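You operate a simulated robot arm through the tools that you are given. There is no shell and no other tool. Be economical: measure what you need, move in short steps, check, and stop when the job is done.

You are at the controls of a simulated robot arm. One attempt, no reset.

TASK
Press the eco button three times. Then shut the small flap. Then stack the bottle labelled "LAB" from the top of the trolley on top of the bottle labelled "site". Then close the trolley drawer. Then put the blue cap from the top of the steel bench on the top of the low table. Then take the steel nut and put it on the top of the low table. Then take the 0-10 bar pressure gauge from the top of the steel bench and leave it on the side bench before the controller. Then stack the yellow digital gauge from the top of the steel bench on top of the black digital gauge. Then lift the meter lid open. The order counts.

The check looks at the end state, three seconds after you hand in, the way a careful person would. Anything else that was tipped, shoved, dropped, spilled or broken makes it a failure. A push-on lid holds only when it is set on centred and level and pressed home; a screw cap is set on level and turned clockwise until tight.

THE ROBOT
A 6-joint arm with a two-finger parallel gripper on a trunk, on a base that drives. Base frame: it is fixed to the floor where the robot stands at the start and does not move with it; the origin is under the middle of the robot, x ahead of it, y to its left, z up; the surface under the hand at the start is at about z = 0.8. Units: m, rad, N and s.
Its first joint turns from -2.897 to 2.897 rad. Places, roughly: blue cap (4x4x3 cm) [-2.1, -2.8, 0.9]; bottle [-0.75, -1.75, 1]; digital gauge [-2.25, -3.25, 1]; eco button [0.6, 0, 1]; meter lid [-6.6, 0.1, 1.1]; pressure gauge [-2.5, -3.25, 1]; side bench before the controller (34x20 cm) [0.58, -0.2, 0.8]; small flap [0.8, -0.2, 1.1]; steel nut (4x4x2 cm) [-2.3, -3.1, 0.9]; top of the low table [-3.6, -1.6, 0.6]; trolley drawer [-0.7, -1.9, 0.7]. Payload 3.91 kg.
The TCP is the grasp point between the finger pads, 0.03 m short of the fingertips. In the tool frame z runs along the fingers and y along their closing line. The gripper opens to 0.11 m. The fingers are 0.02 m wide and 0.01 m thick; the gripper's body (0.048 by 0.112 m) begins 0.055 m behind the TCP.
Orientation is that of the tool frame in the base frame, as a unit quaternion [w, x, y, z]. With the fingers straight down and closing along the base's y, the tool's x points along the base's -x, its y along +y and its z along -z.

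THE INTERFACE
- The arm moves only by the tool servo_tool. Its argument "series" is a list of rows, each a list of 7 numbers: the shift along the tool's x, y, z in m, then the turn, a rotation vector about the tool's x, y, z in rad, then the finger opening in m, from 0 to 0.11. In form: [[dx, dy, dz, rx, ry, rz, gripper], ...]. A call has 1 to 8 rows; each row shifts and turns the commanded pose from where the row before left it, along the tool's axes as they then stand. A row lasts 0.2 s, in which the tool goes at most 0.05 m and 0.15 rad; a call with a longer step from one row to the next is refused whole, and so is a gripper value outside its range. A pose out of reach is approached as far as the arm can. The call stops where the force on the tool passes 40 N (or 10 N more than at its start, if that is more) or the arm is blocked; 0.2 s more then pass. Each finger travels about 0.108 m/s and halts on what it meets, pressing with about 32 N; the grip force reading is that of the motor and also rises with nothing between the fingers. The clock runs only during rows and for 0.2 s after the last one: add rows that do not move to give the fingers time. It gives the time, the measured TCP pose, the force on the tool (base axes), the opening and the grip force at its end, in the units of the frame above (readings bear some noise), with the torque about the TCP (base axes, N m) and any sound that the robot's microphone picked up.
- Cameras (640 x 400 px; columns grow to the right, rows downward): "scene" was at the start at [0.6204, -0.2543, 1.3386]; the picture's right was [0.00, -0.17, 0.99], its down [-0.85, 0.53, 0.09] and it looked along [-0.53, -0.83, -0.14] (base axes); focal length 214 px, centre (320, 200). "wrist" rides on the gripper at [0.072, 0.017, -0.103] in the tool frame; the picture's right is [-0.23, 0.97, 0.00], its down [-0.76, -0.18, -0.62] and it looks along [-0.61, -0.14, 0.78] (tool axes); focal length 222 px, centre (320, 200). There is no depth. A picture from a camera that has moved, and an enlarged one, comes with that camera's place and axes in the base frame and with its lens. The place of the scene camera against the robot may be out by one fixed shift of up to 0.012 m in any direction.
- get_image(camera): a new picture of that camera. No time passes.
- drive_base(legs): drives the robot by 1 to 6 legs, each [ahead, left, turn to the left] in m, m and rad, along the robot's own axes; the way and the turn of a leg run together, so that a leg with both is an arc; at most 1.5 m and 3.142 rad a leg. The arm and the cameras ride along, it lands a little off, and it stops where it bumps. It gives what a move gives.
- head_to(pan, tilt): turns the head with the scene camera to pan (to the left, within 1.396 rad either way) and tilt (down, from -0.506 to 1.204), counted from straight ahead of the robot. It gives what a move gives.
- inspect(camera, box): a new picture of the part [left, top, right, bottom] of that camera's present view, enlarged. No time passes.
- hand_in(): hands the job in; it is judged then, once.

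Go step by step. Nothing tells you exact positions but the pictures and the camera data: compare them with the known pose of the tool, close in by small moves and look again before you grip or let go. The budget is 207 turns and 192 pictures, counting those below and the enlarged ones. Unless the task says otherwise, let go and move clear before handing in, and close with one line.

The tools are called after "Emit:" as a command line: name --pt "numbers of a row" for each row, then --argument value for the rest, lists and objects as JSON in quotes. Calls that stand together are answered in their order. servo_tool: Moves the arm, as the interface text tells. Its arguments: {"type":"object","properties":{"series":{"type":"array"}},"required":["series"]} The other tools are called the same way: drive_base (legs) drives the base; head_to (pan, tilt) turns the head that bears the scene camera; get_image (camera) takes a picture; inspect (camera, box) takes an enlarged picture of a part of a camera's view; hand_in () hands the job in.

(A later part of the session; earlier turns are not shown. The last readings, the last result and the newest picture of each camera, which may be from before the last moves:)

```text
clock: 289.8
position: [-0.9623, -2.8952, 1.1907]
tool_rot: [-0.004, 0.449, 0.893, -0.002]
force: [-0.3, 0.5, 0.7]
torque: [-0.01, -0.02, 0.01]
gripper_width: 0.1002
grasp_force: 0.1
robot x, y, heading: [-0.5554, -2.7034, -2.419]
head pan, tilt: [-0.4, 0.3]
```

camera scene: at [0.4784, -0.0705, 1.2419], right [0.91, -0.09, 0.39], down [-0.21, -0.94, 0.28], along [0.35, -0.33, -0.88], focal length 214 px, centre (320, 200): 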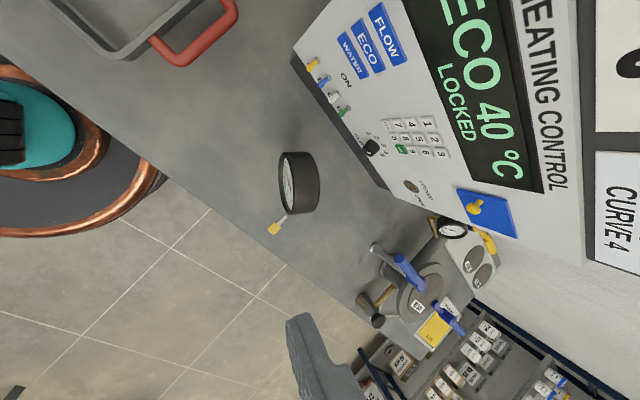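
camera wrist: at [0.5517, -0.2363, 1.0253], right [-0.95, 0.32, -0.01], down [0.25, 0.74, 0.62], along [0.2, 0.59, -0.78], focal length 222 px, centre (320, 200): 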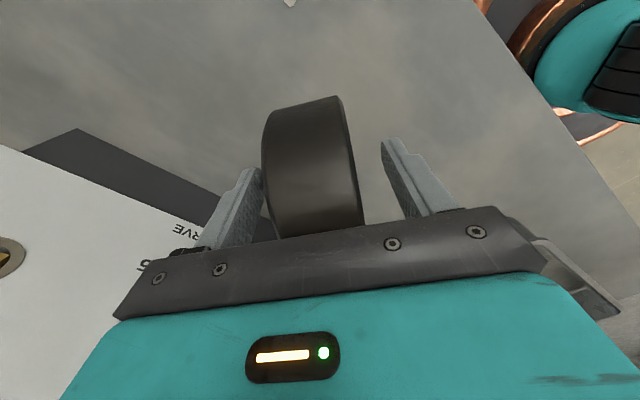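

Emit:
drive_base --legs '[[0.97, -0.567, 0], [0, 0, -0.06]]'

Emit:
head_to --pan -0.3 --tilt 0

Emit:
get_image --camera "scene"

Emit:
get_image --camera "wrist"

```text
clock: 295.9
position: [-2.0464, -3.1082, 1.1903]
tool_rot: [-0.004, 0.466, 0.885, -0.001]
force: [0.2, 0.2, -0.6]
torque: [0.03, 0.02, -0.03]
gripper_width: 0.1001
grasp_force: 0.0
robot x, y, heading: [-1.632, -2.9312, -2.456]
head pan, tilt: [-0.4, 0.3]
```

```text
clock: 296.6
position: [-2.0465, -3.1087, 1.1901]
tool_rot: [-0.004, 0.466, 0.885, -0.002]
force: [0.2, -0.6, -0.3]
torque: [-0.03, -0.04, -0.04]
gripper_width: 0.0998
grasp_force: 0.0
robot x, y, heading: [-1.6299, -2.931, -2.453]
head pan, tilt: [-0.3, 0.0]
```

```text
61 pictures are left
camera scene: at [-2.0127, -3.2128, 1.2418], right [-0.78, -0.54, 0.3], down [-0.57, 0.82, 0.01], along [-0.25, -0.17, -0.95], focal length 214 px, centre (320, 200)
```

scene: 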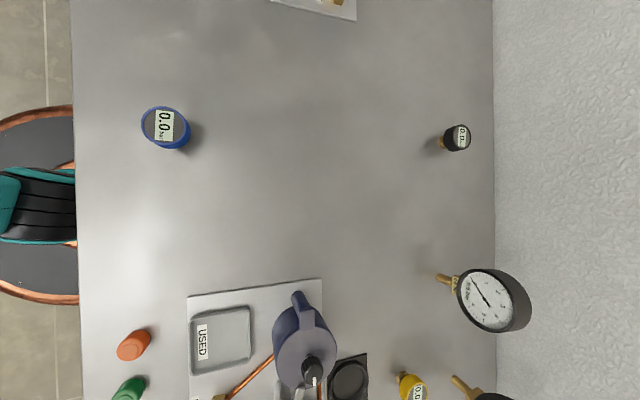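

```text
60 pictures are left
camera wrist: at [-2.0733, -3.0392, 1.2936], right [0.93, 0.37, -0.01], down [0.29, -0.73, 0.62], along [0.22, -0.58, -0.78], focal length 222 px, centre (320, 200)
```

wrist: 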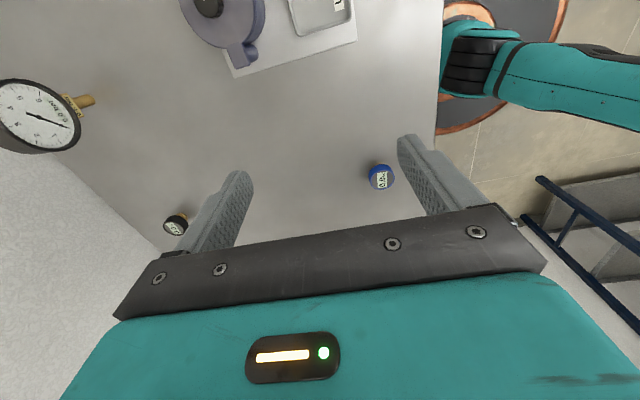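

I move the hand over the yellow digital gauge for a close look.

Emit:
servo_tool --pt "0.0278 -0.0367 0 0 0 0 0.1" --pt "0.0278 -0.0367 0 0 0 0 0.1" --pt "0.0278 -0.0367 0 0 0 0 0.1" --pt "0.0278 -0.0367 0 0 0 0 0.1" --pt "0.0278 -0.0367 0 0 0 0 0.1" --pt "0.0278 -0.0367 0 0 0 0 0.1" --pt "0.0278 -0.0367 0 0 0 0 0.1" --pt "0.0278 -0.0367 0 0 0 0 0.1"

Emit:
servo_tool --pt "0.0278 -0.0367 0.01 0 0 0 0.1" --pt "0 0 0.04 0 0 0 0.1"

Emit:
head_to --pan 0 --tilt 0.3

Emit:
get_image --camera "scene"

Emit:
get_image --camera "wrist"

```text
clock: 298.4
position: [-2.4107, -3.091, 1.1951]
tool_rot: [-0.004, 0.465, 0.885, -0.003]
force: [1.7, 0.0, 1.1]
torque: [-0.02, 0.06, 0.01]
gripper_width: 0.1002
grasp_force: 0.1
robot x, y, heading: [-1.6319, -2.9304, -2.455]
head pan, tilt: [-0.3, 0.0]
```

```text
clock: 299.1
position: [-2.4609, -3.0899, 1.143]
tool_rot: [-0.002, 0.466, 0.885, -0.002]
force: [-0.4, 0.1, 0.0]
torque: [0.0, 0.01, -0.02]
gripper_width: 0.1001
grasp_force: 0.0
robot x, y, heading: [-1.6332, -2.9331, -2.456]
head pan, tilt: [-0.3, 0.0]
```

```text
clock: 299.9
position: [-2.4608, -3.0885, 1.1433]
tool_rot: [-0.003, 0.466, 0.885, -0.002]
force: [-1.5, -0.3, -0.2]
torque: [0.0, 0.01, 0.0]
gripper_width: 0.0999
grasp_force: 0.0
robot x, y, heading: [-1.634, -2.9335, -2.447]
head pan, tilt: [0.0, 0.3]
```

```text
59 pictures are left
camera scene: at [-2.4196, -3.1558, 1.1874], right [-0.82, -0.57, 0.01], down [-0.54, 0.79, 0.3], along [-0.18, 0.24, -0.95], focal length 214 px, centre (320, 200)
```

scene: 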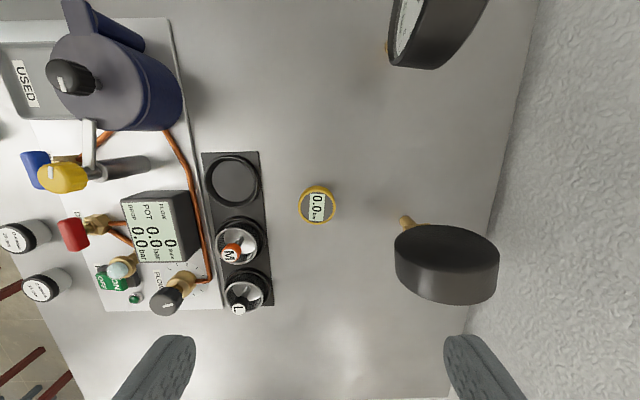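

```text
58 pictures are left
camera wrist: at [-2.4863, -3.02, 1.2466], right [0.93, 0.37, -0.01], down [0.29, -0.73, 0.62], along [0.22, -0.58, -0.78], focal length 222 px, centre (320, 200)
```

wrist: 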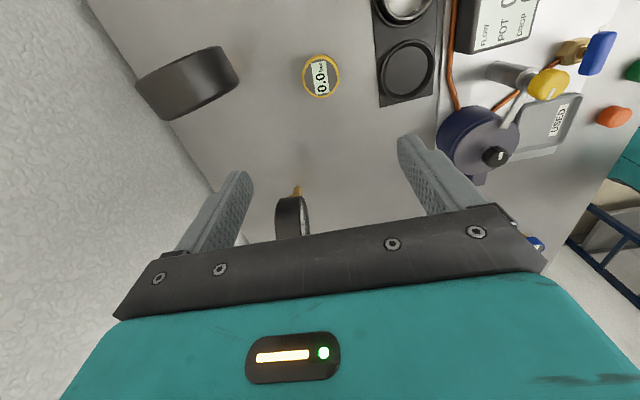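

Yellow's face is near (-2.469,-3.071), z≈0.9, about 5 cm across. I align and descend partway.

Emit:
servo_tool --pt "0.017 0.002 0.02 0 0 0 0.08" --pt "0 0 0.045 0 0 0 0.08" --pt "0 0 0.045 0 0 0 0.08" --pt "0 0 0.035 0 0 0 0.08"

Emit:
get_image --camera "scene"

Emit:
get_image --camera "wrist"

```text
clock: 300.9
position: [-2.4695, -3.0729, 0.9977]
tool_rot: [-0.004, 0.465, 0.885, -0.002]
force: [0.4, 0.3, 1.4]
torque: [-0.03, 0.03, -0.02]
gripper_width: 0.0798
grasp_force: 0.0
robot x, y, heading: [-1.6365, -2.9316, -2.455]
head pan, tilt: [0.0, 0.3]
```

```text
57 pictures are left
camera scene: at [-2.4285, -3.1407, 1.042], right [-0.82, -0.57, 0.01], down [-0.54, 0.79, 0.3], along [-0.18, 0.24, -0.95], focal length 214 px, centre (320, 200)
```

scene: 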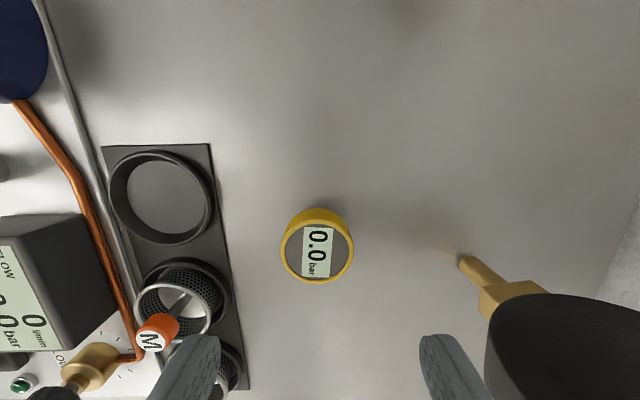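

```text
56 pictures are left
camera wrist: at [-2.4953, -3.005, 1.1012], right [0.93, 0.37, -0.01], down [0.29, -0.73, 0.62], along [0.22, -0.58, -0.78], focal length 222 px, centre (320, 200)
```

wrist: 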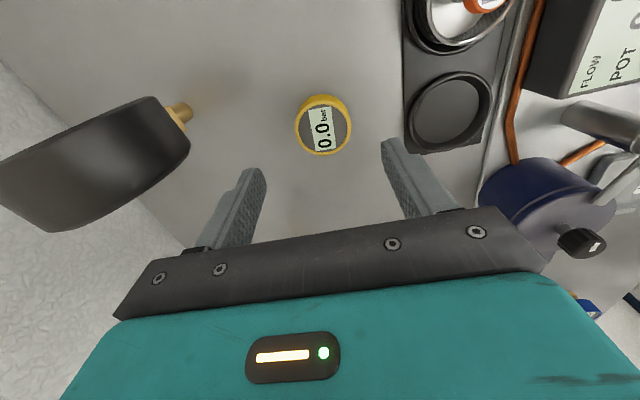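

Aligned (face z≈0.907). I descend and grip the body.

Emit:
servo_tool --pt "-0.001 0.001 0.03 0 0 0 0.07" --pt "0 0 0.03 0 0 0 0.07" --pt "0 0 0.025 0 0 0 0.07" --pt "0 0 0.013 0 0 0 0.07"

Emit:
get_image --camera "scene"

Emit:
get_image --camera "wrist"

```text
clock: 301.9
position: [-2.4706, -3.0742, 0.9007]
tool_rot: [-0.004, 0.466, 0.885, -0.002]
force: [0.5, -0.1, 0.4]
torque: [0.01, 0.01, 0.01]
gripper_width: 0.07
grasp_force: 0.2
robot x, y, heading: [-1.6318, -2.9318, -2.456]
head pan, tilt: [0.0, 0.3]
```

```text
55 pictures are left
camera scene: at [-2.4306, -3.1405, 0.9441], right [-0.82, -0.57, 0.01], down [-0.54, 0.79, 0.3], along [-0.18, 0.24, -0.95], focal length 214 px, centre (320, 200)
```

scene: 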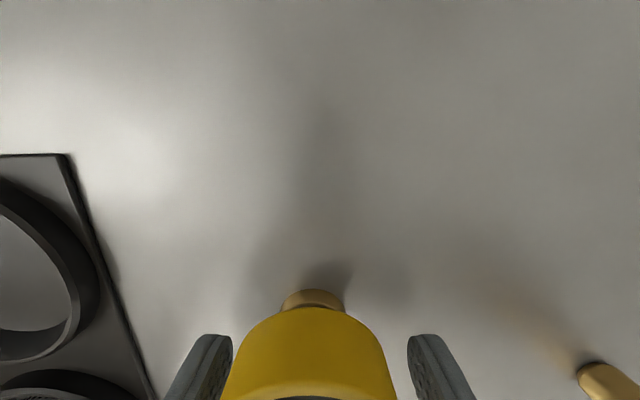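

```text
54 pictures are left
camera wrist: at [-2.4973, -3.0048, 1.0034], right [0.93, 0.37, -0.01], down [0.29, -0.73, 0.62], along [0.22, -0.58, -0.78], focal length 222 px, centre (320, 200)
```

wrist: 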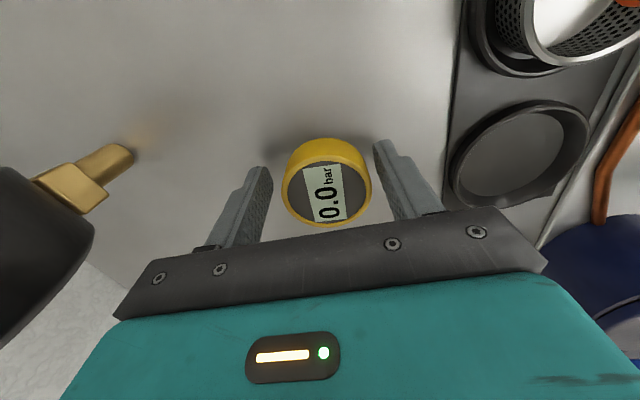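

The gauge sits slightly toward one finger; I shift 3 mm and close.

Emit:
servo_tool --pt "0 0.003 0 0 0 0 0.07" --pt "0 0 0 0 0 0 0.06" --pt "0 0 0 0 0 0 0.05" --pt "0 0 0 0 0 0 0.04" --pt "0 0 0 0 0 0 0.03" --pt "0 0 0 0 0 0 0.03" --pt "0 0 0 0 0 0 0.03"

Emit:
get_image --camera "wrist"

```text
clock: 303.4
position: [-2.4685, -3.0708, 0.9011]
tool_rot: [-0.003, 0.466, 0.885, -0.002]
force: [0.4, 0.0, -0.3]
torque: [-0.03, 0.05, -0.02]
gripper_width: 0.0506
grasp_force: 32.3
robot x, y, heading: [-1.634, -2.9339, -2.451]
head pan, tilt: [0.0, 0.3]
```

```text
53 pictures are left
camera wrist: at [-2.4952, -3.0033, 1.0038], right [0.93, 0.37, -0.01], down [0.29, -0.73, 0.62], along [0.22, -0.58, -0.78], focal length 222 px, centre (320, 200)
```

wrist: 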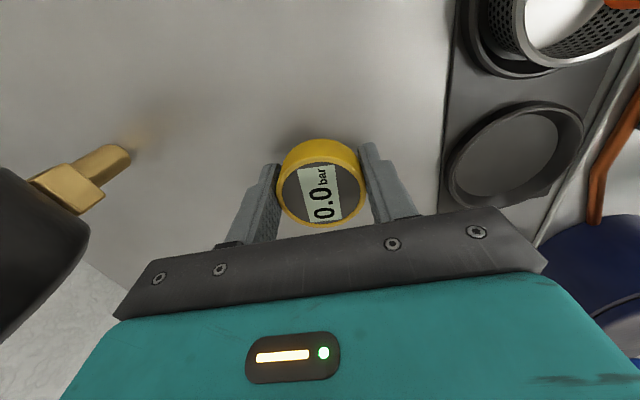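

Gripped at 5.1 cm. I lift it clear.

Emit:
servo_tool --pt "0 0 -0.01 0 0 0 0.03" --pt "0 0 -0.035 0 0 0 0.03" --pt "0 0 -0.045 0 0 0 0.03" --pt "0 0 -0.045 0 0 0 0.03" --pt "0 0 -0.045 0 0 0 0.03" --pt "0 0 -0.045 0 0 0 0.03" --pt "0 0 -0.015 0 0 0 0.03"

Emit:
get_image --camera "scene"

```text
clock: 305.1
position: [-2.4649, -3.0721, 1.1393]
tool_rot: [-0.003, 0.464, 0.886, -0.002]
force: [0.2, 0.0, -1.7]
torque: [0.02, -0.02, 0.0]
gripper_width: 0.0506
grasp_force: 32.0
robot x, y, heading: [-1.6356, -2.9338, -2.451]
head pan, tilt: [0.0, 0.3]
```

```text
52 pictures are left
camera scene: at [-2.4249, -3.1385, 1.1837], right [-0.82, -0.57, 0.01], down [-0.54, 0.79, 0.3], along [-0.17, 0.24, -0.95], focal length 214 px, centre (320, 200)
```

scene: 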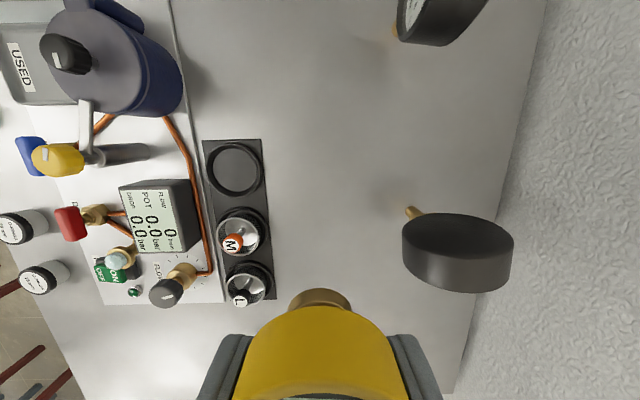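

Held well. I carry it left toward the black gauge, staying high.

Emit:
servo_tool --pt "-0.03 0 0 0 0 0 0.03" --pt "-0.045 0 0 0 0 0 0.03" --pt "-0.045 0 0 0 0 0 0.03" --pt "-0.045 0 0 0 0 0 0.03" --pt "-0.045 0 0 0 0 0 0.03" --pt "-0.045 0 0 0 0 0 0.03" --pt "-0.045 0 0 0 0 0 0.03" --pt "-0.045 0 0 0 0 0 0.03"

Emit:
servo_tool --pt "-0.045 -0.015 0 0 0 0 0.03" --pt "-0.04 -0.025 0 0 0 0 0.03" --pt "-0.02 -0.02 0 0 0 0 0.03" --pt "0 0 0 0 0 0 0.03"

Emit:
get_image --camera "scene"

Emit:
get_image --camera "wrist"

```text
clock: 306.9
position: [-2.2705, -3.3576, 1.1381]
tool_rot: [-0.003, 0.465, 0.885, -0.002]
force: [-0.6, 1.0, -1.7]
torque: [0.0, -0.05, -0.01]
gripper_width: 0.0508
grasp_force: 31.9
robot x, y, heading: [-1.6335, -2.9302, -2.45]
head pan, tilt: [0.0, 0.3]
```

```text
clock: 307.9
position: [-2.2589, -3.478, 1.1359]
tool_rot: [-0.003, 0.465, 0.885, -0.002]
force: [0.3, -0.7, -1.3]
torque: [-0.02, -0.02, 0.0]
gripper_width: 0.0508
grasp_force: 31.7
robot x, y, heading: [-1.6318, -2.9322, -2.452]
head pan, tilt: [0.0, 0.3]
```

```text
51 pictures are left
camera scene: at [-2.2189, -3.545, 1.1806], right [-0.82, -0.57, 0.01], down [-0.54, 0.79, 0.3], along [-0.17, 0.24, -0.95], focal length 214 px, centre (320, 200)
```

scene: 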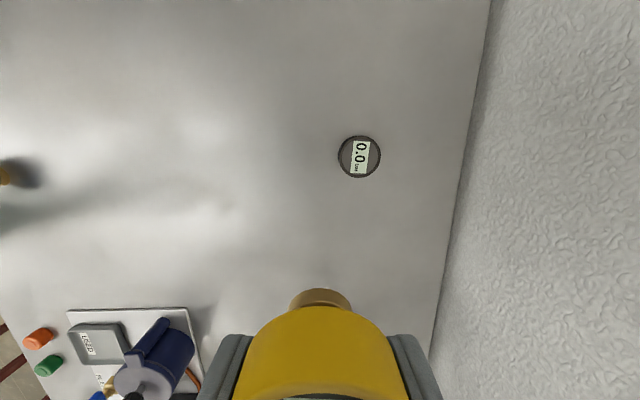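

```text
50 pictures are left
camera wrist: at [-2.2857, -3.4093, 1.2398], right [0.93, 0.37, -0.01], down [0.29, -0.73, 0.62], along [0.22, -0.58, -0.78], focal length 222 px, centre (320, 200)
```

wrist: 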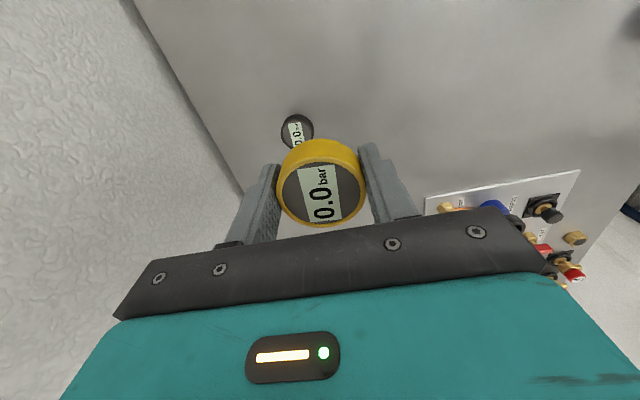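

Black is at about (-2.275,-3.546). I move over it.

Emit:
servo_tool --pt "-0.0225 -0.026 0.01 0 0 0 0.03" --pt "-0.0225 -0.026 0.02 0 0 0 0.03" --pt "0 0 0.03 0 0 0 0.03" --pt "0 0 0.03 0 0 0 0.03" --pt "0 0 0 0 0 0 0.03"

Emit:
get_image --camera "scene"

Emit:
get_image --camera "wrist"

```text
clock: 309.1
position: [-2.2797, -3.5456, 1.0482]
tool_rot: [-0.003, 0.465, 0.886, -0.002]
force: [-0.8, -0.1, -1.9]
torque: [0.02, -0.01, 0.0]
gripper_width: 0.0506
grasp_force: 31.4
robot x, y, heading: [-1.6321, -2.9338, -2.455]
head pan, tilt: [0.0, 0.3]
```

```text
49 pictures are left
camera scene: at [-2.239, -3.6113, 1.0919], right [-0.82, -0.57, 0.01], down [-0.54, 0.79, 0.3], along [-0.17, 0.24, -0.95], focal length 214 px, centre (320, 200)
```

scene: 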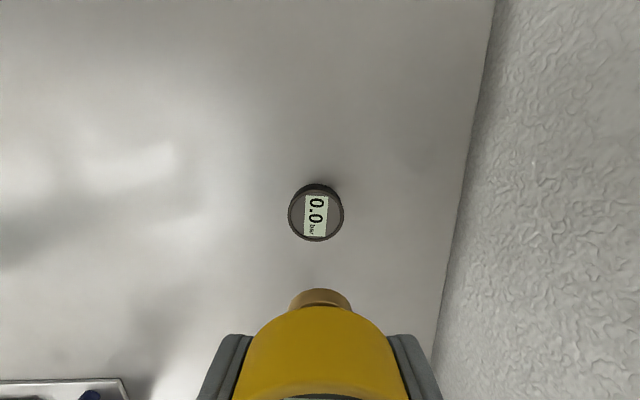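

```text
48 pictures are left
camera wrist: at [-2.3058, -3.4756, 1.1511], right [0.93, 0.37, -0.01], down [0.29, -0.73, 0.62], along [0.22, -0.58, -0.78], focal length 222 px, centre (320, 200)
```

wrist: 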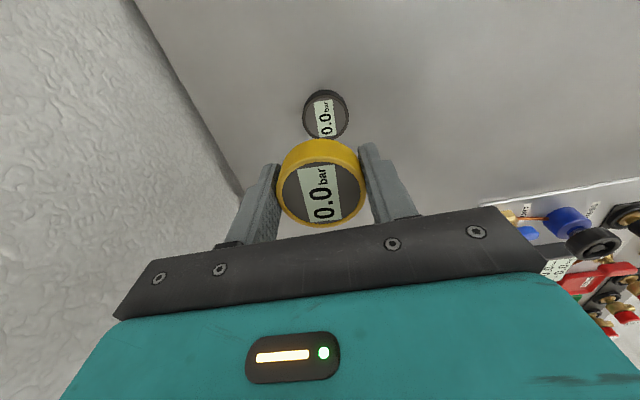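

The black gauge lies about 8 mm ahead along tool -x and 5 mm along +y of the held one. I correct and lower further.

Emit:
servo_tool --pt "-0.008 0.005 0 0 0 0 0.03" --pt "0 0 0.02 0 0 0 0.03" --pt "0 0 0.02 0 0 0 0.03" --pt "0 0 0.01 0 0 0 0.03" --pt "0 0 0 0 0 0 0.03"

Emit:
get_image --camera "scene"

Emit:
get_image --camera "wrist"

```text
clock: 310.2
position: [-2.2689, -3.5462, 0.9982]
tool_rot: [-0.003, 0.466, 0.885, -0.001]
force: [-0.4, -0.3, -2.6]
torque: [0.0, 0.02, 0.01]
gripper_width: 0.0507
grasp_force: 32.0
robot x, y, heading: [-1.6306, -2.9295, -2.457]
head pan, tilt: [0.0, 0.3]
```

```text
47 pictures are left
camera scene: at [-2.23, -3.6149, 1.0421], right [-0.82, -0.57, 0.01], down [-0.54, 0.79, 0.3], along [-0.17, 0.24, -0.95], focal length 214 px, centre (320, 200)
```

scene: 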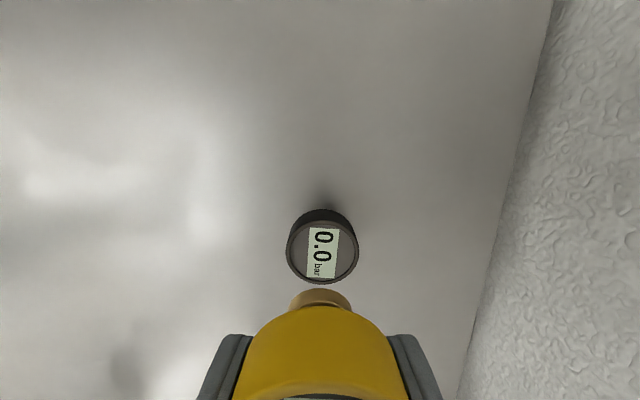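

```text
46 pictures are left
camera wrist: at [-2.2969, -3.4792, 1.1014], right [0.93, 0.37, -0.01], down [0.29, -0.73, 0.62], along [0.22, -0.58, -0.78], focal length 222 px, centre (320, 200)
```

wrist: 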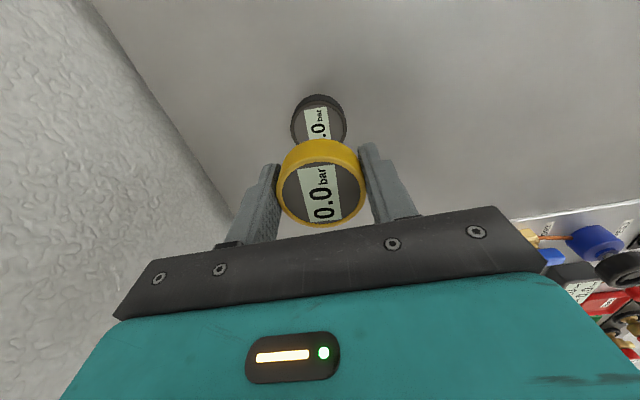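

Nearly concentric now. I make a 2 mm correction and lower close to contact.

Emit:
servo_tool --pt "-0.002 -0.0015 0.01 0 0 0 0.03" --pt "0 0 0.01 0 0 0 0.03" --pt "0 0 0.008 0 0 0 0.03" --pt "0 0 0.006 0 0 0 0.03" --pt "0 0 0 0 0 0 0.03"

Emit:
inspect --camera "scene" --box '[220, 200, 420, 400]'

Emit:
inspect --camera "wrist" --box '[240, 60, 400, 240]'

```text
clock: 311.4
position: [-2.2706, -3.5497, 0.9654]
tool_rot: [-0.005, 0.465, 0.885, -0.001]
force: [-0.1, -0.8, -2.4]
torque: [0.03, -0.01, -0.01]
gripper_width: 0.0507
grasp_force: 31.9
robot x, y, heading: [-1.6376, -2.9346, -2.449]
head pan, tilt: [0.0, 0.3]
```

```text
2.00 times, centred on (320, 300) of scene
camera zoom: at [-2.2299, -3.6168, 1.0087], right [-0.82, -0.57, 0.01], down [-0.54, 0.79, 0.3], along [-0.17, 0.24, -0.95], focal length 429 px, centre (320, 0)
```

zoom: 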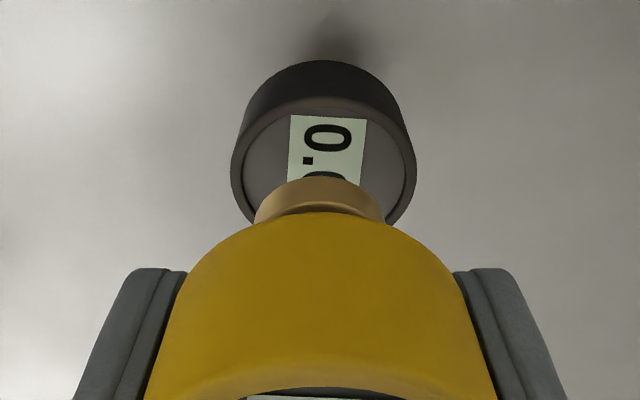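

```text
2.22 times, centred on (320, 150) of wrist
camera zoom: at [-2.2967, -3.4811, 1.068], right [0.93, 0.37, -0.01], down [0.29, -0.73, 0.62], along [0.22, -0.58, -0.78], focal length 494 px, centre (320, 311)
```

zoom: 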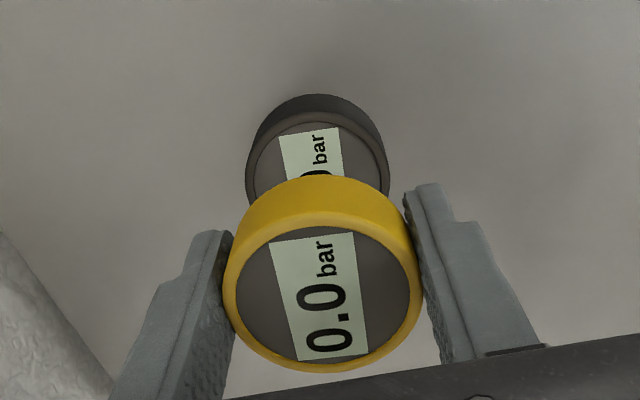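

Concentric in both views. Creeping to contact.

Emit:
servo_tool --pt "0 0 0.004 0 0 0 0.03" --pt "0 0 0.003 0 0 0 0.03" --pt "0 0 0.002 0 0 0 0.03" --pt "0 0 0.002 0 0 0 0.03" --pt "0 0 0.002 0 0 0 0.03" --pt "0 0 0 0 0 0 0.03"

```text
clock: 312.9
position: [-2.2693, -3.5503, 0.9518]
tool_rot: [-0.004, 0.465, 0.885, 0.0]
force: [0.2, -0.4, -2.5]
torque: [0.0, 0.0, -0.02]
gripper_width: 0.0508
grasp_force: 31.8
robot x, y, heading: [-1.6339, -2.934, -2.455]
head pan, tilt: [0.0, 0.3]
```

Emit:
servo_tool --pt "0 0 0.0015 0 0 0 0.03" --pt "0 0 0.0015 0 0 0 0.03" --pt "0 0 0.0015 0 0 0 0.03" --pt "0 0 0 0 0 0 0.03"

```text
clock: 313.9
position: [-2.2698, -3.5492, 0.9473]
tool_rot: [-0.003, 0.465, 0.885, -0.001]
force: [0.4, -0.5, -2.4]
torque: [-0.02, 0.02, 0.01]
gripper_width: 0.0509
grasp_force: 31.8
robot x, y, heading: [-1.633, -2.9282, -2.457]
head pan, tilt: [0.0, 0.3]
```

Emit:
servo_tool --pt "0 0 0.001 0 0 0 0.03" --pt "0 0 0.001 0 0 0 0.03" --pt "0 0 0.001 0 0 0 0.03" --pt "0 0 0.001 0 0 0 0.03" --pt "0 0 0 0 0 0 0.03"

```text
clock: 315.1
position: [-2.2707, -3.5505, 0.9446]
tool_rot: [-0.004, 0.465, 0.885, -0.002]
force: [1.4, -3.7, 12.2]
torque: [-0.15, -0.1, -0.03]
gripper_width: 0.0508
grasp_force: 32.3
robot x, y, heading: [-1.6307, -2.9358, -2.452]
head pan, tilt: [0.0, 0.3]
```

Contact. I relieve pressure slightly and check again.

Emit:
servo_tool --pt "0 0 -0.0006 0 0 0 0.03" --pt "0 0 0 0 0 0 0.03"

Emit:
inspect --camera "scene" --box '[220, 200, 420, 400]'

Emit:
inspect --camera "wrist" --box '[240, 60, 400, 240]'

```text
clock: 315.6
position: [-2.27, -3.5485, 0.9439]
tool_rot: [-0.003, 0.464, 0.886, -0.002]
force: [-1.6, -5.7, 13.4]
torque: [-0.27, 0.07, 0.01]
gripper_width: 0.0509
grasp_force: 31.7
robot x, y, heading: [-1.633, -2.9341, -2.458]
head pan, tilt: [0.0, 0.3]
```

```text
2.00 times, centred on (320, 300) of scene
camera zoom: at [-2.2295, -3.6168, 0.9882], right [-0.82, -0.57, 0.01], down [-0.54, 0.79, 0.3], along [-0.18, 0.24, -0.95], focal length 429 px, centre (320, 0)
```

zoom: 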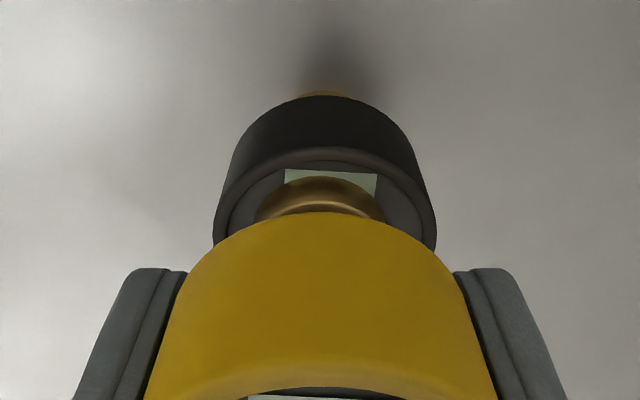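

```text
2.22 times, centred on (320, 150) of wrist
camera zoom: at [-2.2963, -3.481, 1.0474], right [0.93, 0.37, -0.01], down [0.29, -0.73, 0.62], along [0.22, -0.58, -0.78], focal length 494 px, centre (320, 311)
```

zoom: 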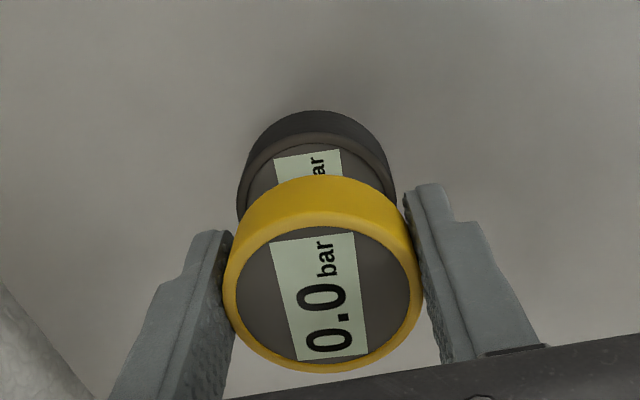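

Concentric within ~3 mm. I relieve the remaining pressure.

Emit:
servo_tool --pt "0 0 -0.0006 0 0 0 0.03" --pt "0 0 0 0 0 0 0.03"

```text
clock: 316.2
position: [-2.2695, -3.5491, 0.9444]
tool_rot: [-0.004, 0.466, 0.885, -0.001]
force: [-0.1, -3.9, 6.3]
torque: [-0.09, -0.04, 0.0]
gripper_width: 0.0508
grasp_force: 32.0
robot x, y, heading: [-1.6339, -2.9331, -2.455]
head pan, tilt: [0.0, 0.3]
```

Emit:
servo_tool --pt "0 0 -0.0004 0 0 0 0.03" --pt "0 0 0 0 0 0 0.03"

```text
clock: 316.9
position: [-2.2704, -3.5494, 0.9449]
tool_rot: [-0.003, 0.466, 0.885, -0.001]
force: [-0.4, 0.0, -1.8]
torque: [0.02, -0.01, 0.02]
gripper_width: 0.0508
grasp_force: 31.9
robot x, y, heading: [-1.6366, -2.9333, -2.452]
head pan, tilt: [0.0, 0.3]
```

Nearly weight-only. I open slowly.

Emit:
servo_tool --pt "0 0 0.0002 0 0 0 0.03" --pt "0 0 0 0 0 0 0.051" --pt "0 0 0 0 0 0 0.053" --pt "0 0 0 0 0 0 0.057" --pt "0 0 0 0 0 0 0.064" --pt "0 0 0 0 0 0 0.075" --pt "0 0 0 0 0 0 0.085"

Emit:
get_image --camera "wrist"

Emit:
get_image --camera "scene"

```text
clock: 318.4
position: [-2.2708, -3.55, 0.9451]
tool_rot: [-0.003, 0.466, 0.885, -0.002]
force: [-0.3, -0.9, 0.0]
torque: [0.02, 0.0, 0.02]
gripper_width: 0.0851
grasp_force: 0.2
robot x, y, heading: [-1.6306, -2.9324, -2.45]
head pan, tilt: [0.0, 0.3]
```

```text
41 pictures are left
camera wrist: at [-2.2967, -3.4811, 1.0477], right [0.93, 0.37, -0.01], down [0.29, -0.73, 0.62], along [0.22, -0.58, -0.78], focal length 222 px, centre (320, 200)
```

wrist: 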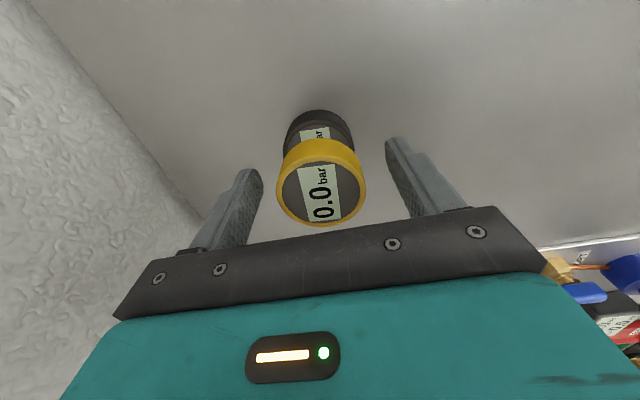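

```text
40 pictures are left
camera scene: at [-2.2299, -3.6169, 0.9885], right [-0.82, -0.57, 0.01], down [-0.54, 0.79, 0.3], along [-0.17, 0.24, -0.95], focal length 214 px, centre (320, 200)
```

scene: 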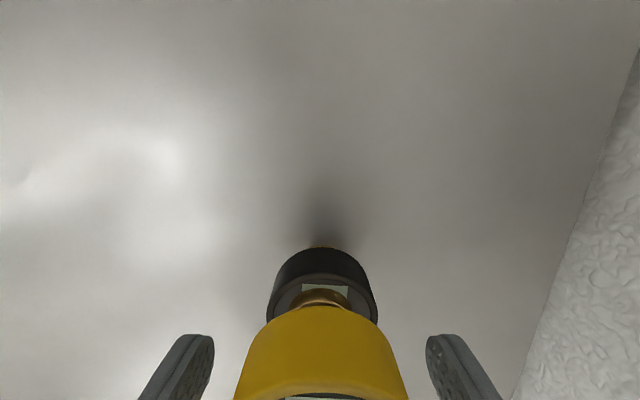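

Stacked and standing. I rise straight up, then retract, and check once more.

Emit:
servo_tool --pt "0 0 -0.015 0 0 0 0.085" --pt "0 0 -0.035 0 0 0 0.085" --pt "0 0 -0.045 0 0 0 0.085" --pt "0 0 -0.045 0 0 0 0.085" --pt "0 0 -0.045 0 0 0 0.085"

Emit:
servo_tool --pt "0.006 0.045 -0.005 0 0 0 0.085" --pt "0.006 0.045 -0.005 0 0 0 0.085" --pt "0.006 0.045 -0.005 0 0 0 0.085" --pt "0.006 0.045 -0.005 0 0 0 0.085" --pt "0.006 0.045 -0.005 0 0 0 0.085" --pt "0.006 0.045 -0.005 0 0 0 0.085" --pt "0.006 0.045 -0.005 0 0 0 0.085" --pt "0.006 0.045 -0.005 0 0 0 0.085"

Emit:
head_to --pan -0.6 --tilt 0

Emit:
get_image --camera "scene"

```text
clock: 319.6
position: [-2.2607, -3.5451, 1.1356]
tool_rot: [-0.005, 0.465, 0.885, -0.006]
force: [-0.7, 0.5, -0.3]
torque: [-0.01, -0.02, -0.01]
gripper_width: 0.0848
grasp_force: 0.0
robot x, y, heading: [-1.6326, -2.9332, -2.453]
head pan, tilt: [0.0, 0.3]
```

```text
clock: 321.4
position: [-1.9982, -3.3074, 1.1686]
tool_rot: [-0.005, 0.465, 0.885, -0.001]
force: [-0.7, -0.3, -1.5]
torque: [0.07, -0.05, -0.01]
gripper_width: 0.0848
grasp_force: 0.1
robot x, y, heading: [-1.6359, -2.9326, -2.449]
head pan, tilt: [0.0, 0.3]
```

```text
clock: 322.4
position: [-1.9984, -3.3082, 1.1685]
tool_rot: [-0.004, 0.465, 0.885, -0.001]
force: [-0.1, -0.4, -0.2]
torque: [-0.02, 0.03, -0.01]
gripper_width: 0.0851
grasp_force: 0.1
robot x, y, heading: [-1.6368, -2.9308, -2.453]
head pan, tilt: [-0.6, 0.0]
```

```text
39 pictures are left
camera scene: at [-1.9841, -3.4258, 1.2321], right [-0.68, -0.47, 0.57], down [-0.57, 0.82, 0.0], along [-0.47, -0.32, -0.82], focal length 214 px, centre (320, 200)
```

scene: 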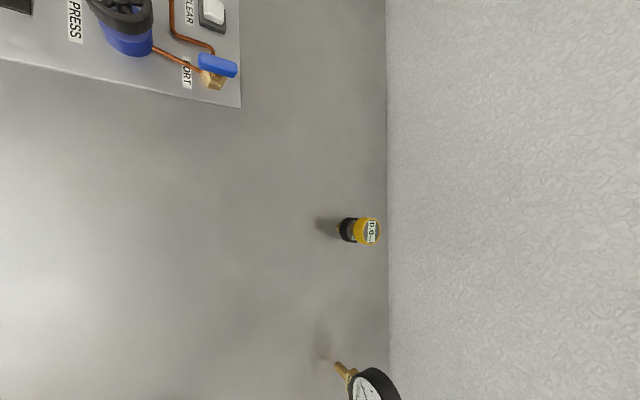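

The stack stands. Last: the meter lid far across the room. I bring the hand to a level, forward-looking pose and drive out of the bench corner.

Emit:
servo_tool --pt "0 0 0 0 0 0.1487 0.0" --pt "0 0 0 0 0 0.1487 0.0" --pt "0 0 0 0 0 0.1487 0.0" --pt "0 0 0 0 0 0.1487 0.0" --pt "0 0 0 0 0 0.1487 0.0" --pt "0 0 0 0 0 0.1487 0.0" --pt "0 0 0 0 0 0.1487 0.0" --pt "0 0 0 0 0 0.1487 0.0"

Emit:
servo_tool --pt "0 0 -0.01 0 0 0.1487 0.0" --pt "0 0 -0.01 0 0 0.1487 0.0" --pt "0 0 -0.01 0 -0.131 0 0.0" --pt "0 0 0 0 -0.131 0 0.0" --pt "0 0 0 0 -0.131 0 0.0" --pt "0 0 0 0 -0.131 0 0.0" --pt "0 0 0 0 -0.131 0 0.0" --pt "0 0 0 0 -0.131 0 0.0"

Emit:
servo_tool --pt "0 0 0 0 -0.131 0 0.0" --pt "0 0 0 0 -0.131 0 0.0" --pt "0 0 0 0 -0.131 0 0.0" --pt "0 0 0 0 -0.131 0 0.0" --pt "0 0 0 0 -0.131 0 0.0" --pt "0 0 0 0 -0.131 0 0.0"

Emit:
drive_base --legs '[[-0.25, -0.75, 0], [0.12, -0.72, 0], [0, 0, -0.69]]'

Emit:
head_to --pan 0 --tilt 0.3

Emit:
get_image --camera "scene"

```text
clock: 324.2
position: [-1.998, -3.3058, 1.1681]
tool_rot: [-0.002, 0.882, 0.471, -0.003]
force: [0.5, -0.3, -0.1]
torque: [0.01, 0.01, -0.02]
gripper_width: 0.0002
grasp_force: 32.2
robot x, y, heading: [-1.634, -2.9314, -2.453]
head pan, tilt: [-0.6, 0.0]
```

```text
clock: 326.1
position: [-1.9992, -3.3075, 1.1968]
tool_rot: [0.128, 0.868, 0.311, -0.365]
force: [-0.5, -0.8, 0.1]
torque: [0.04, -0.03, -0.01]
gripper_width: 0.0001
grasp_force: 31.9
robot x, y, heading: [-1.6318, -2.9359, -2.453]
head pan, tilt: [-0.6, 0.0]
```

```text
clock: 327.4
position: [-1.9987, -3.3061, 1.1978]
tool_rot: [-0.241, -0.665, -0.236, 0.667]
force: [0.5, 0.8, 0.6]
torque: [0.1, 0.01, -0.01]
gripper_width: 0.0
grasp_force: 32.1
robot x, y, heading: [-1.6325, -2.9319, -2.457]
head pan, tilt: [-0.6, 0.0]
```

```text
clock: 337.1
position: [-2.9781, -1.7802, 1.198]
tool_rot: [0.002, -0.704, -0.002, 0.71]
force: [-0.2, -0.3, 0.9]
torque: [-0.02, 0.0, 0.0]
gripper_width: 0.0
grasp_force: 31.7
robot x, y, heading: [-2.4642, -1.7201, -3.144]
head pan, tilt: [-0.6, 0.0]
```

```text
clock: 338.1
position: [-2.9784, -1.7804, 1.1984]
tool_rot: [0.002, -0.704, -0.001, 0.71]
force: [-0.9, -0.6, 0.2]
torque: [0.0, 0.0, -0.03]
gripper_width: 0.0001
grasp_force: 31.9
robot x, y, heading: [-2.4608, -1.7282, -3.141]
head pan, tilt: [0.0, 0.3]
```

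```text
38 pictures are left
camera scene: at [-2.9476, -1.7795, 1.2879], right [0.0, 1.0, 0.0], down [0.29, 0.0, -0.96], along [-0.96, 0.0, -0.29], focal length 214 px, centre (320, 200)
```

scene: 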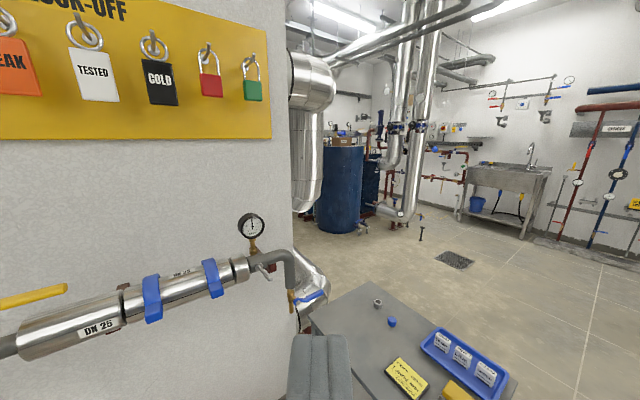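

Cap and nut sit on the table. The meter should be near the far wall at about pixel (433,147); I zoom in.

Emit:
inspect --camera "scene" --box '[370, 90, 510, 180]'

```text
4.44 times, centred on (440, 135) of scene
camera zoom: at [-2.9476, -1.7795, 1.2879], right [0.0, 1.0, 0.0], down [0.29, 0.0, -0.96], along [-0.96, 0.0, -0.29], focal length 953 px, centre (-213, 489)
```

zoom: 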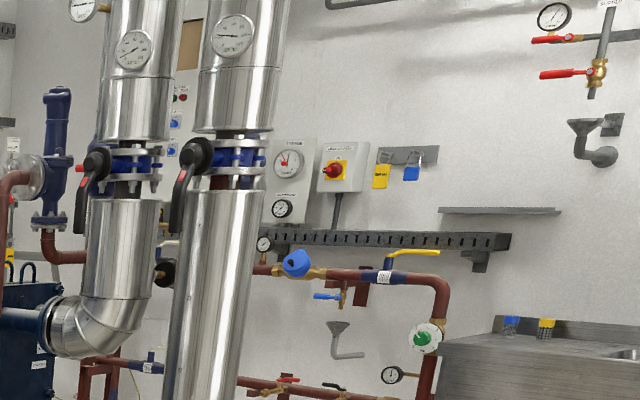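

The blue meter is on the red pipe at the far wall. Before driving I look right to see the passage by the pipe rack.

Emit:
head_to --pan -0.9 --tilt 0.5

Emit:
get_image --camera "scene"

```text
clock: 339.3
position: [-2.9777, -1.7805, 1.1991]
tool_rot: [0.002, -0.704, -0.002, 0.711]
force: [-0.7, -0.4, -0.5]
torque: [-0.02, -0.02, -0.03]
gripper_width: 0.0001
grasp_force: 32.3
robot x, y, heading: [-2.4582, -1.7225, -3.141]
head pan, tilt: [-0.901, 0.499]
```

```text
36 pictures are left
camera scene: at [-2.911, -1.7082, 1.2696], right [0.78, 0.62, 0.0], down [0.29, -0.37, -0.88], along [-0.55, 0.69, -0.47], focal length 214 px, centre (320, 200)
```

scene: 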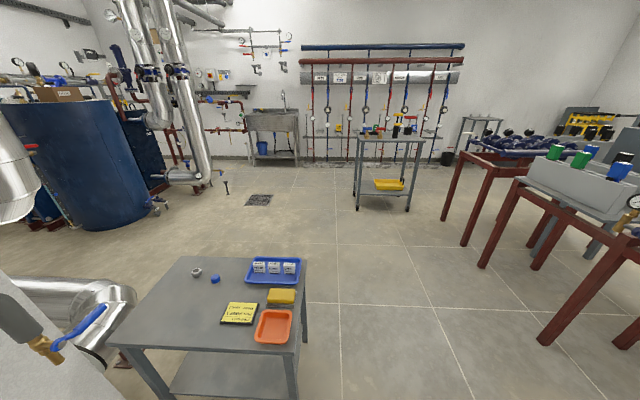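

The floor is clear past the table toward the meter. I drive there in three legs.

Emit:
drive_base --legs '[[0.392, -0.72, 0], [1.35, -0.5, 0], [1.2, -0.45, 0]]'

Emit:
head_to --pan 0 --tilt 0.2

Emit:
get_image --camera "scene"

```text
clock: 356.5
position: [-5.9212, -0.0914, 1.1975]
tool_rot: [0.006, -0.704, 0.003, 0.71]
force: [0.6, 0.8, 0.4]
torque: [0.0, 0.02, 0.02]
gripper_width: 0.0
grasp_force: 32.2
robot x, y, heading: [-5.3995, -0.0401, 3.126]
head pan, tilt: [-0.901, 0.499]
```

```text
clock: 357.7
position: [-5.9213, -0.0913, 1.1983]
tool_rot: [0.007, -0.704, 0.003, 0.711]
force: [0.5, 0.2, -1.0]
torque: [0.01, 0.01, 0.0]
gripper_width: 0.0
grasp_force: 31.4
robot x, y, heading: [-5.4007, -0.0391, 3.131]
head pan, tilt: [0.0, 0.201]
```

```text
35 pictures are left
camera scene: at [-5.8891, -0.0911, 1.2972], right [0.01, 1.0, 0.0], down [0.19, 0.0, -0.98], along [-0.98, 0.02, -0.19], focal length 214 px, centre (320, 200)
```

scene: 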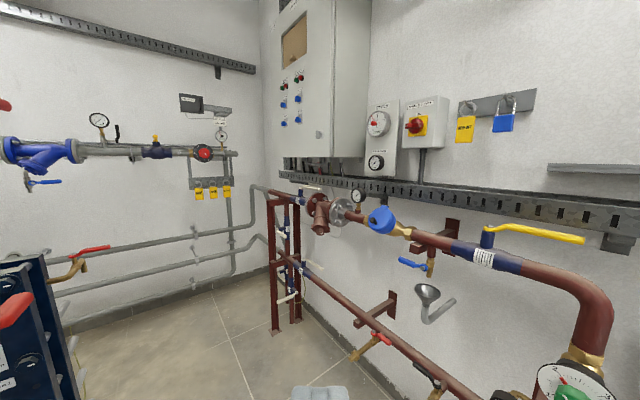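

The blue meter is in view. I zoom in.

Emit:
inspect --camera "scene" --box '[335, 180, 435, 260]'

Emit:
get_image --camera "wrist"

```text
5.00 times, centred on (385, 220) of scene
camera zoom: at [-5.8891, -0.0911, 1.2972], right [0.01, 1.0, 0.0], down [0.19, 0.0, -0.98], along [-0.98, 0.02, -0.19], focal length 1072 px, centre (-5, 100)
```

zoom: 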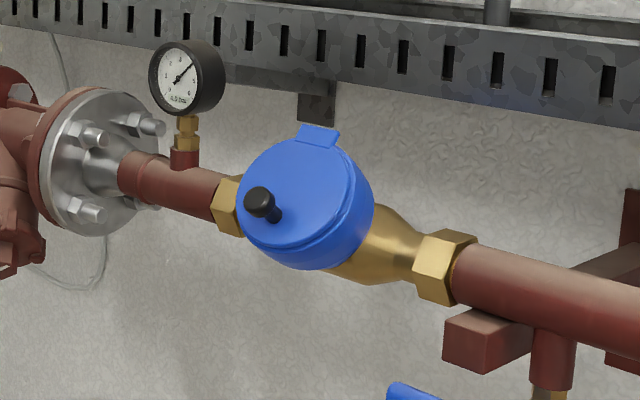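

```text
33 pictures are left
camera wrist: at [-5.8178, -0.1095, 1.1245], right [-0.01, -0.97, 0.22], down [0.63, 0.17, 0.76], along [-0.77, 0.15, 0.61], focal length 222 px, centre (320, 200)
```

wrist: 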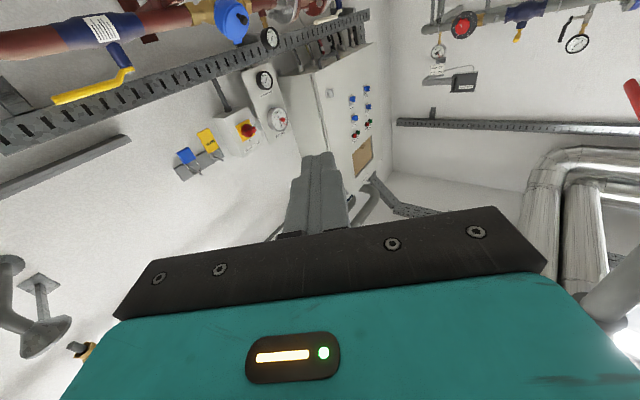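

The meter's lid is a blue disc (≈9 cm) tilted 45° up, hinged at its upper wall side, with a black knob near its lower edge, centre about (-6.73, 0.174, 1.06). I check the floor to my left before moving in.

Emit:
head_to --pan 0.9 --tilt 0.6

Emit:
get_image --camera "scene"

```text
clock: 358.9
position: [-5.9203, -0.0911, 1.1977]
tool_rot: [0.007, -0.704, 0.004, 0.71]
force: [-0.6, -0.4, 0.0]
torque: [0.02, -0.02, 0.02]
gripper_width: 0.0001
grasp_force: 31.8
robot x, y, heading: [-5.399, -0.0382, 3.129]
head pan, tilt: [0.901, 0.6]
```

```text
32 pictures are left
camera scene: at [-5.8522, -0.1608, 1.2598], right [-0.77, 0.63, 0.01], down [0.35, 0.44, -0.83], along [-0.53, -0.64, -0.56], focal length 214 px, centre (320, 200)
```

scene: 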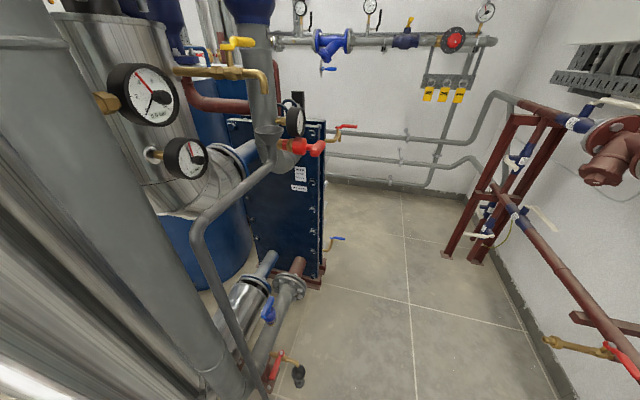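

Columns and a floor valve lie to the left near (-5.98,-0.52), so I stay right: drive straight ahead 0.55 m and then orient the hand.

Emit:
drive_base --legs '[[0.55, -0.01, 0]]'

Emit:
head_to --pan -0.4 --tilt 0.5

Emit:
get_image --camera "scene"

```text
clock: 362.1
position: [-6.4695, -0.0694, 1.1985]
tool_rot: [0.008, -0.704, 0.004, 0.71]
force: [0.1, 0.7, 0.1]
torque: [0.0, 0.01, 0.0]
gripper_width: 0.0
grasp_force: 32.2
robot x, y, heading: [-5.9529, -0.0246, 3.121]
head pan, tilt: [0.901, 0.6]
```

```text
clock: 363.5
position: [-6.47, -0.0694, 1.1976]
tool_rot: [0.008, -0.704, 0.004, 0.71]
force: [-0.3, -0.9, 0.0]
torque: [-0.01, 0.01, 0.01]
gripper_width: 0.0
grasp_force: 32.2
robot x, y, heading: [-5.9512, -0.0214, 3.124]
head pan, tilt: [-0.4, 0.499]
```

```text
31 pictures are left
camera scene: at [-6.4295, -0.0348, 1.2697], right [0.41, 0.91, 0.0], down [0.43, -0.19, -0.88], along [-0.81, 0.36, -0.47], focal length 214 px, centre (320, 200)
```

scene: 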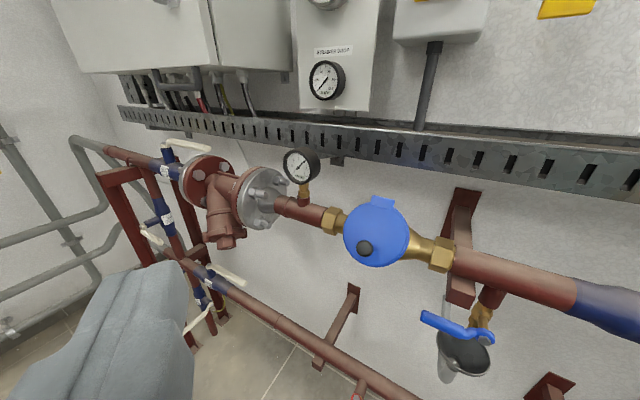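

From two views of this camera the lid centre is about (-6.617, 0.136, 1.091), knob tip near (-6.596, 0.108, 1.091). I turn the hand to face the lid squarely (45° down toward the wall).

Emit:
servo_tool --pt "0 0 0 0.13 0 0 0.05" --pt "0 0 0 0.13 0 0 0.05" --pt "0 0 0 0.13 0 0 0.05" --pt "0 0 0 0.13 0 0 0.05" --pt "0 0 0 0.13 0 0 0.05" --pt "0 0 0 0.13 0 0 0.05" --pt "0 0 0 0.13 0 0 0.05"

Emit:
servo_tool --pt "0 0 0 0 0.131 0 0.05" --pt "0 0 0 0 0.131 0 0.05" --pt "0 0 0 0 0.131 0 0.05" --pt "0 0 0 0 0.131 0 0.05" --pt "0 0 0 0 0.131 0 0.05" --pt "0 0 0 0 0.131 0 0.05"

Emit:
head_to --pan 0 --tilt 0.2

Emit:
get_image --camera "scene"

Emit:
get_image --camera "wrist"

```text
clock: 365.1
position: [-6.4701, -0.0696, 1.1992]
tool_rot: [0.317, -0.628, 0.317, 0.636]
force: [0.0, 0.1, 0.1]
torque: [-0.01, -0.02, 0.06]
gripper_width: 0.0499
grasp_force: 0.0
robot x, y, heading: [-5.9508, -0.0265, 3.123]
head pan, tilt: [-0.4, 0.499]
```

```text
clock: 366.5
position: [-6.4704, -0.0695, 1.2005]
tool_rot: [-0.172, 0.824, -0.415, -0.345]
force: [-0.5, 0.8, 0.3]
torque: [0.0, 0.0, 0.0]
gripper_width: 0.0501
grasp_force: 0.1
robot x, y, heading: [-5.9546, -0.0234, 3.124]
head pan, tilt: [-0.4, 0.499]
```

```text
clock: 367.4
position: [-6.47, -0.07, 1.1994]
tool_rot: [-0.172, 0.824, -0.414, -0.346]
force: [0.3, 0.2, -0.4]
torque: [0.03, 0.02, 0.01]
gripper_width: 0.0502
grasp_force: 0.1
robot x, y, heading: [-5.9508, -0.0242, 3.124]
head pan, tilt: [0.0, 0.201]
```

```text
30 pictures are left
camera scene: at [-6.4992, -0.0385, 1.2973], right [0.8, 0.6, 0.0], down [0.49, -0.67, -0.56], along [-0.34, 0.45, -0.83], focal length 214 px, centre (320, 200)
```

scene: 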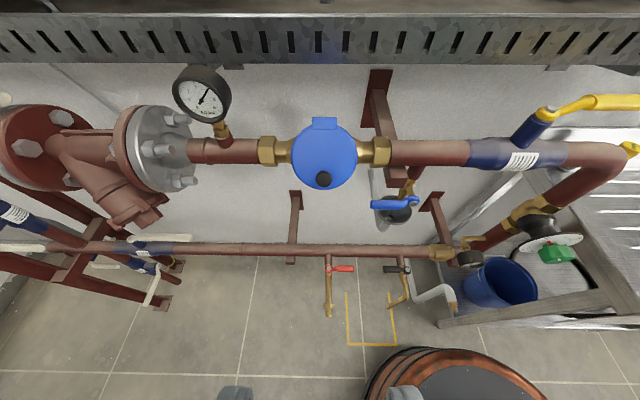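

```text
29 pictures are left
camera wrist: at [-6.4093, -0.1802, 1.2189], right [-0.88, -0.45, 0.17], down [0.09, 0.18, 0.98], along [-0.48, 0.87, -0.12], focal length 222 px, centre (320, 200)
```

wrist: 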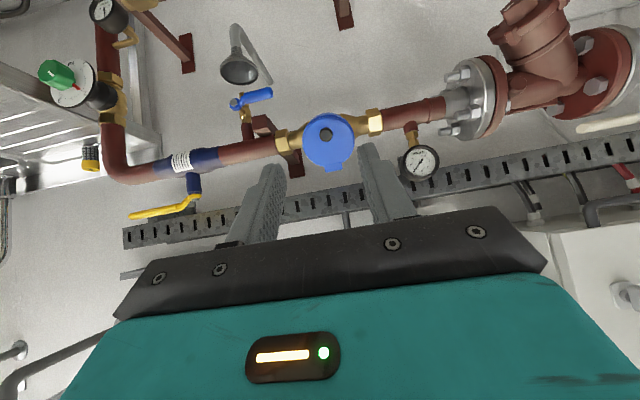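

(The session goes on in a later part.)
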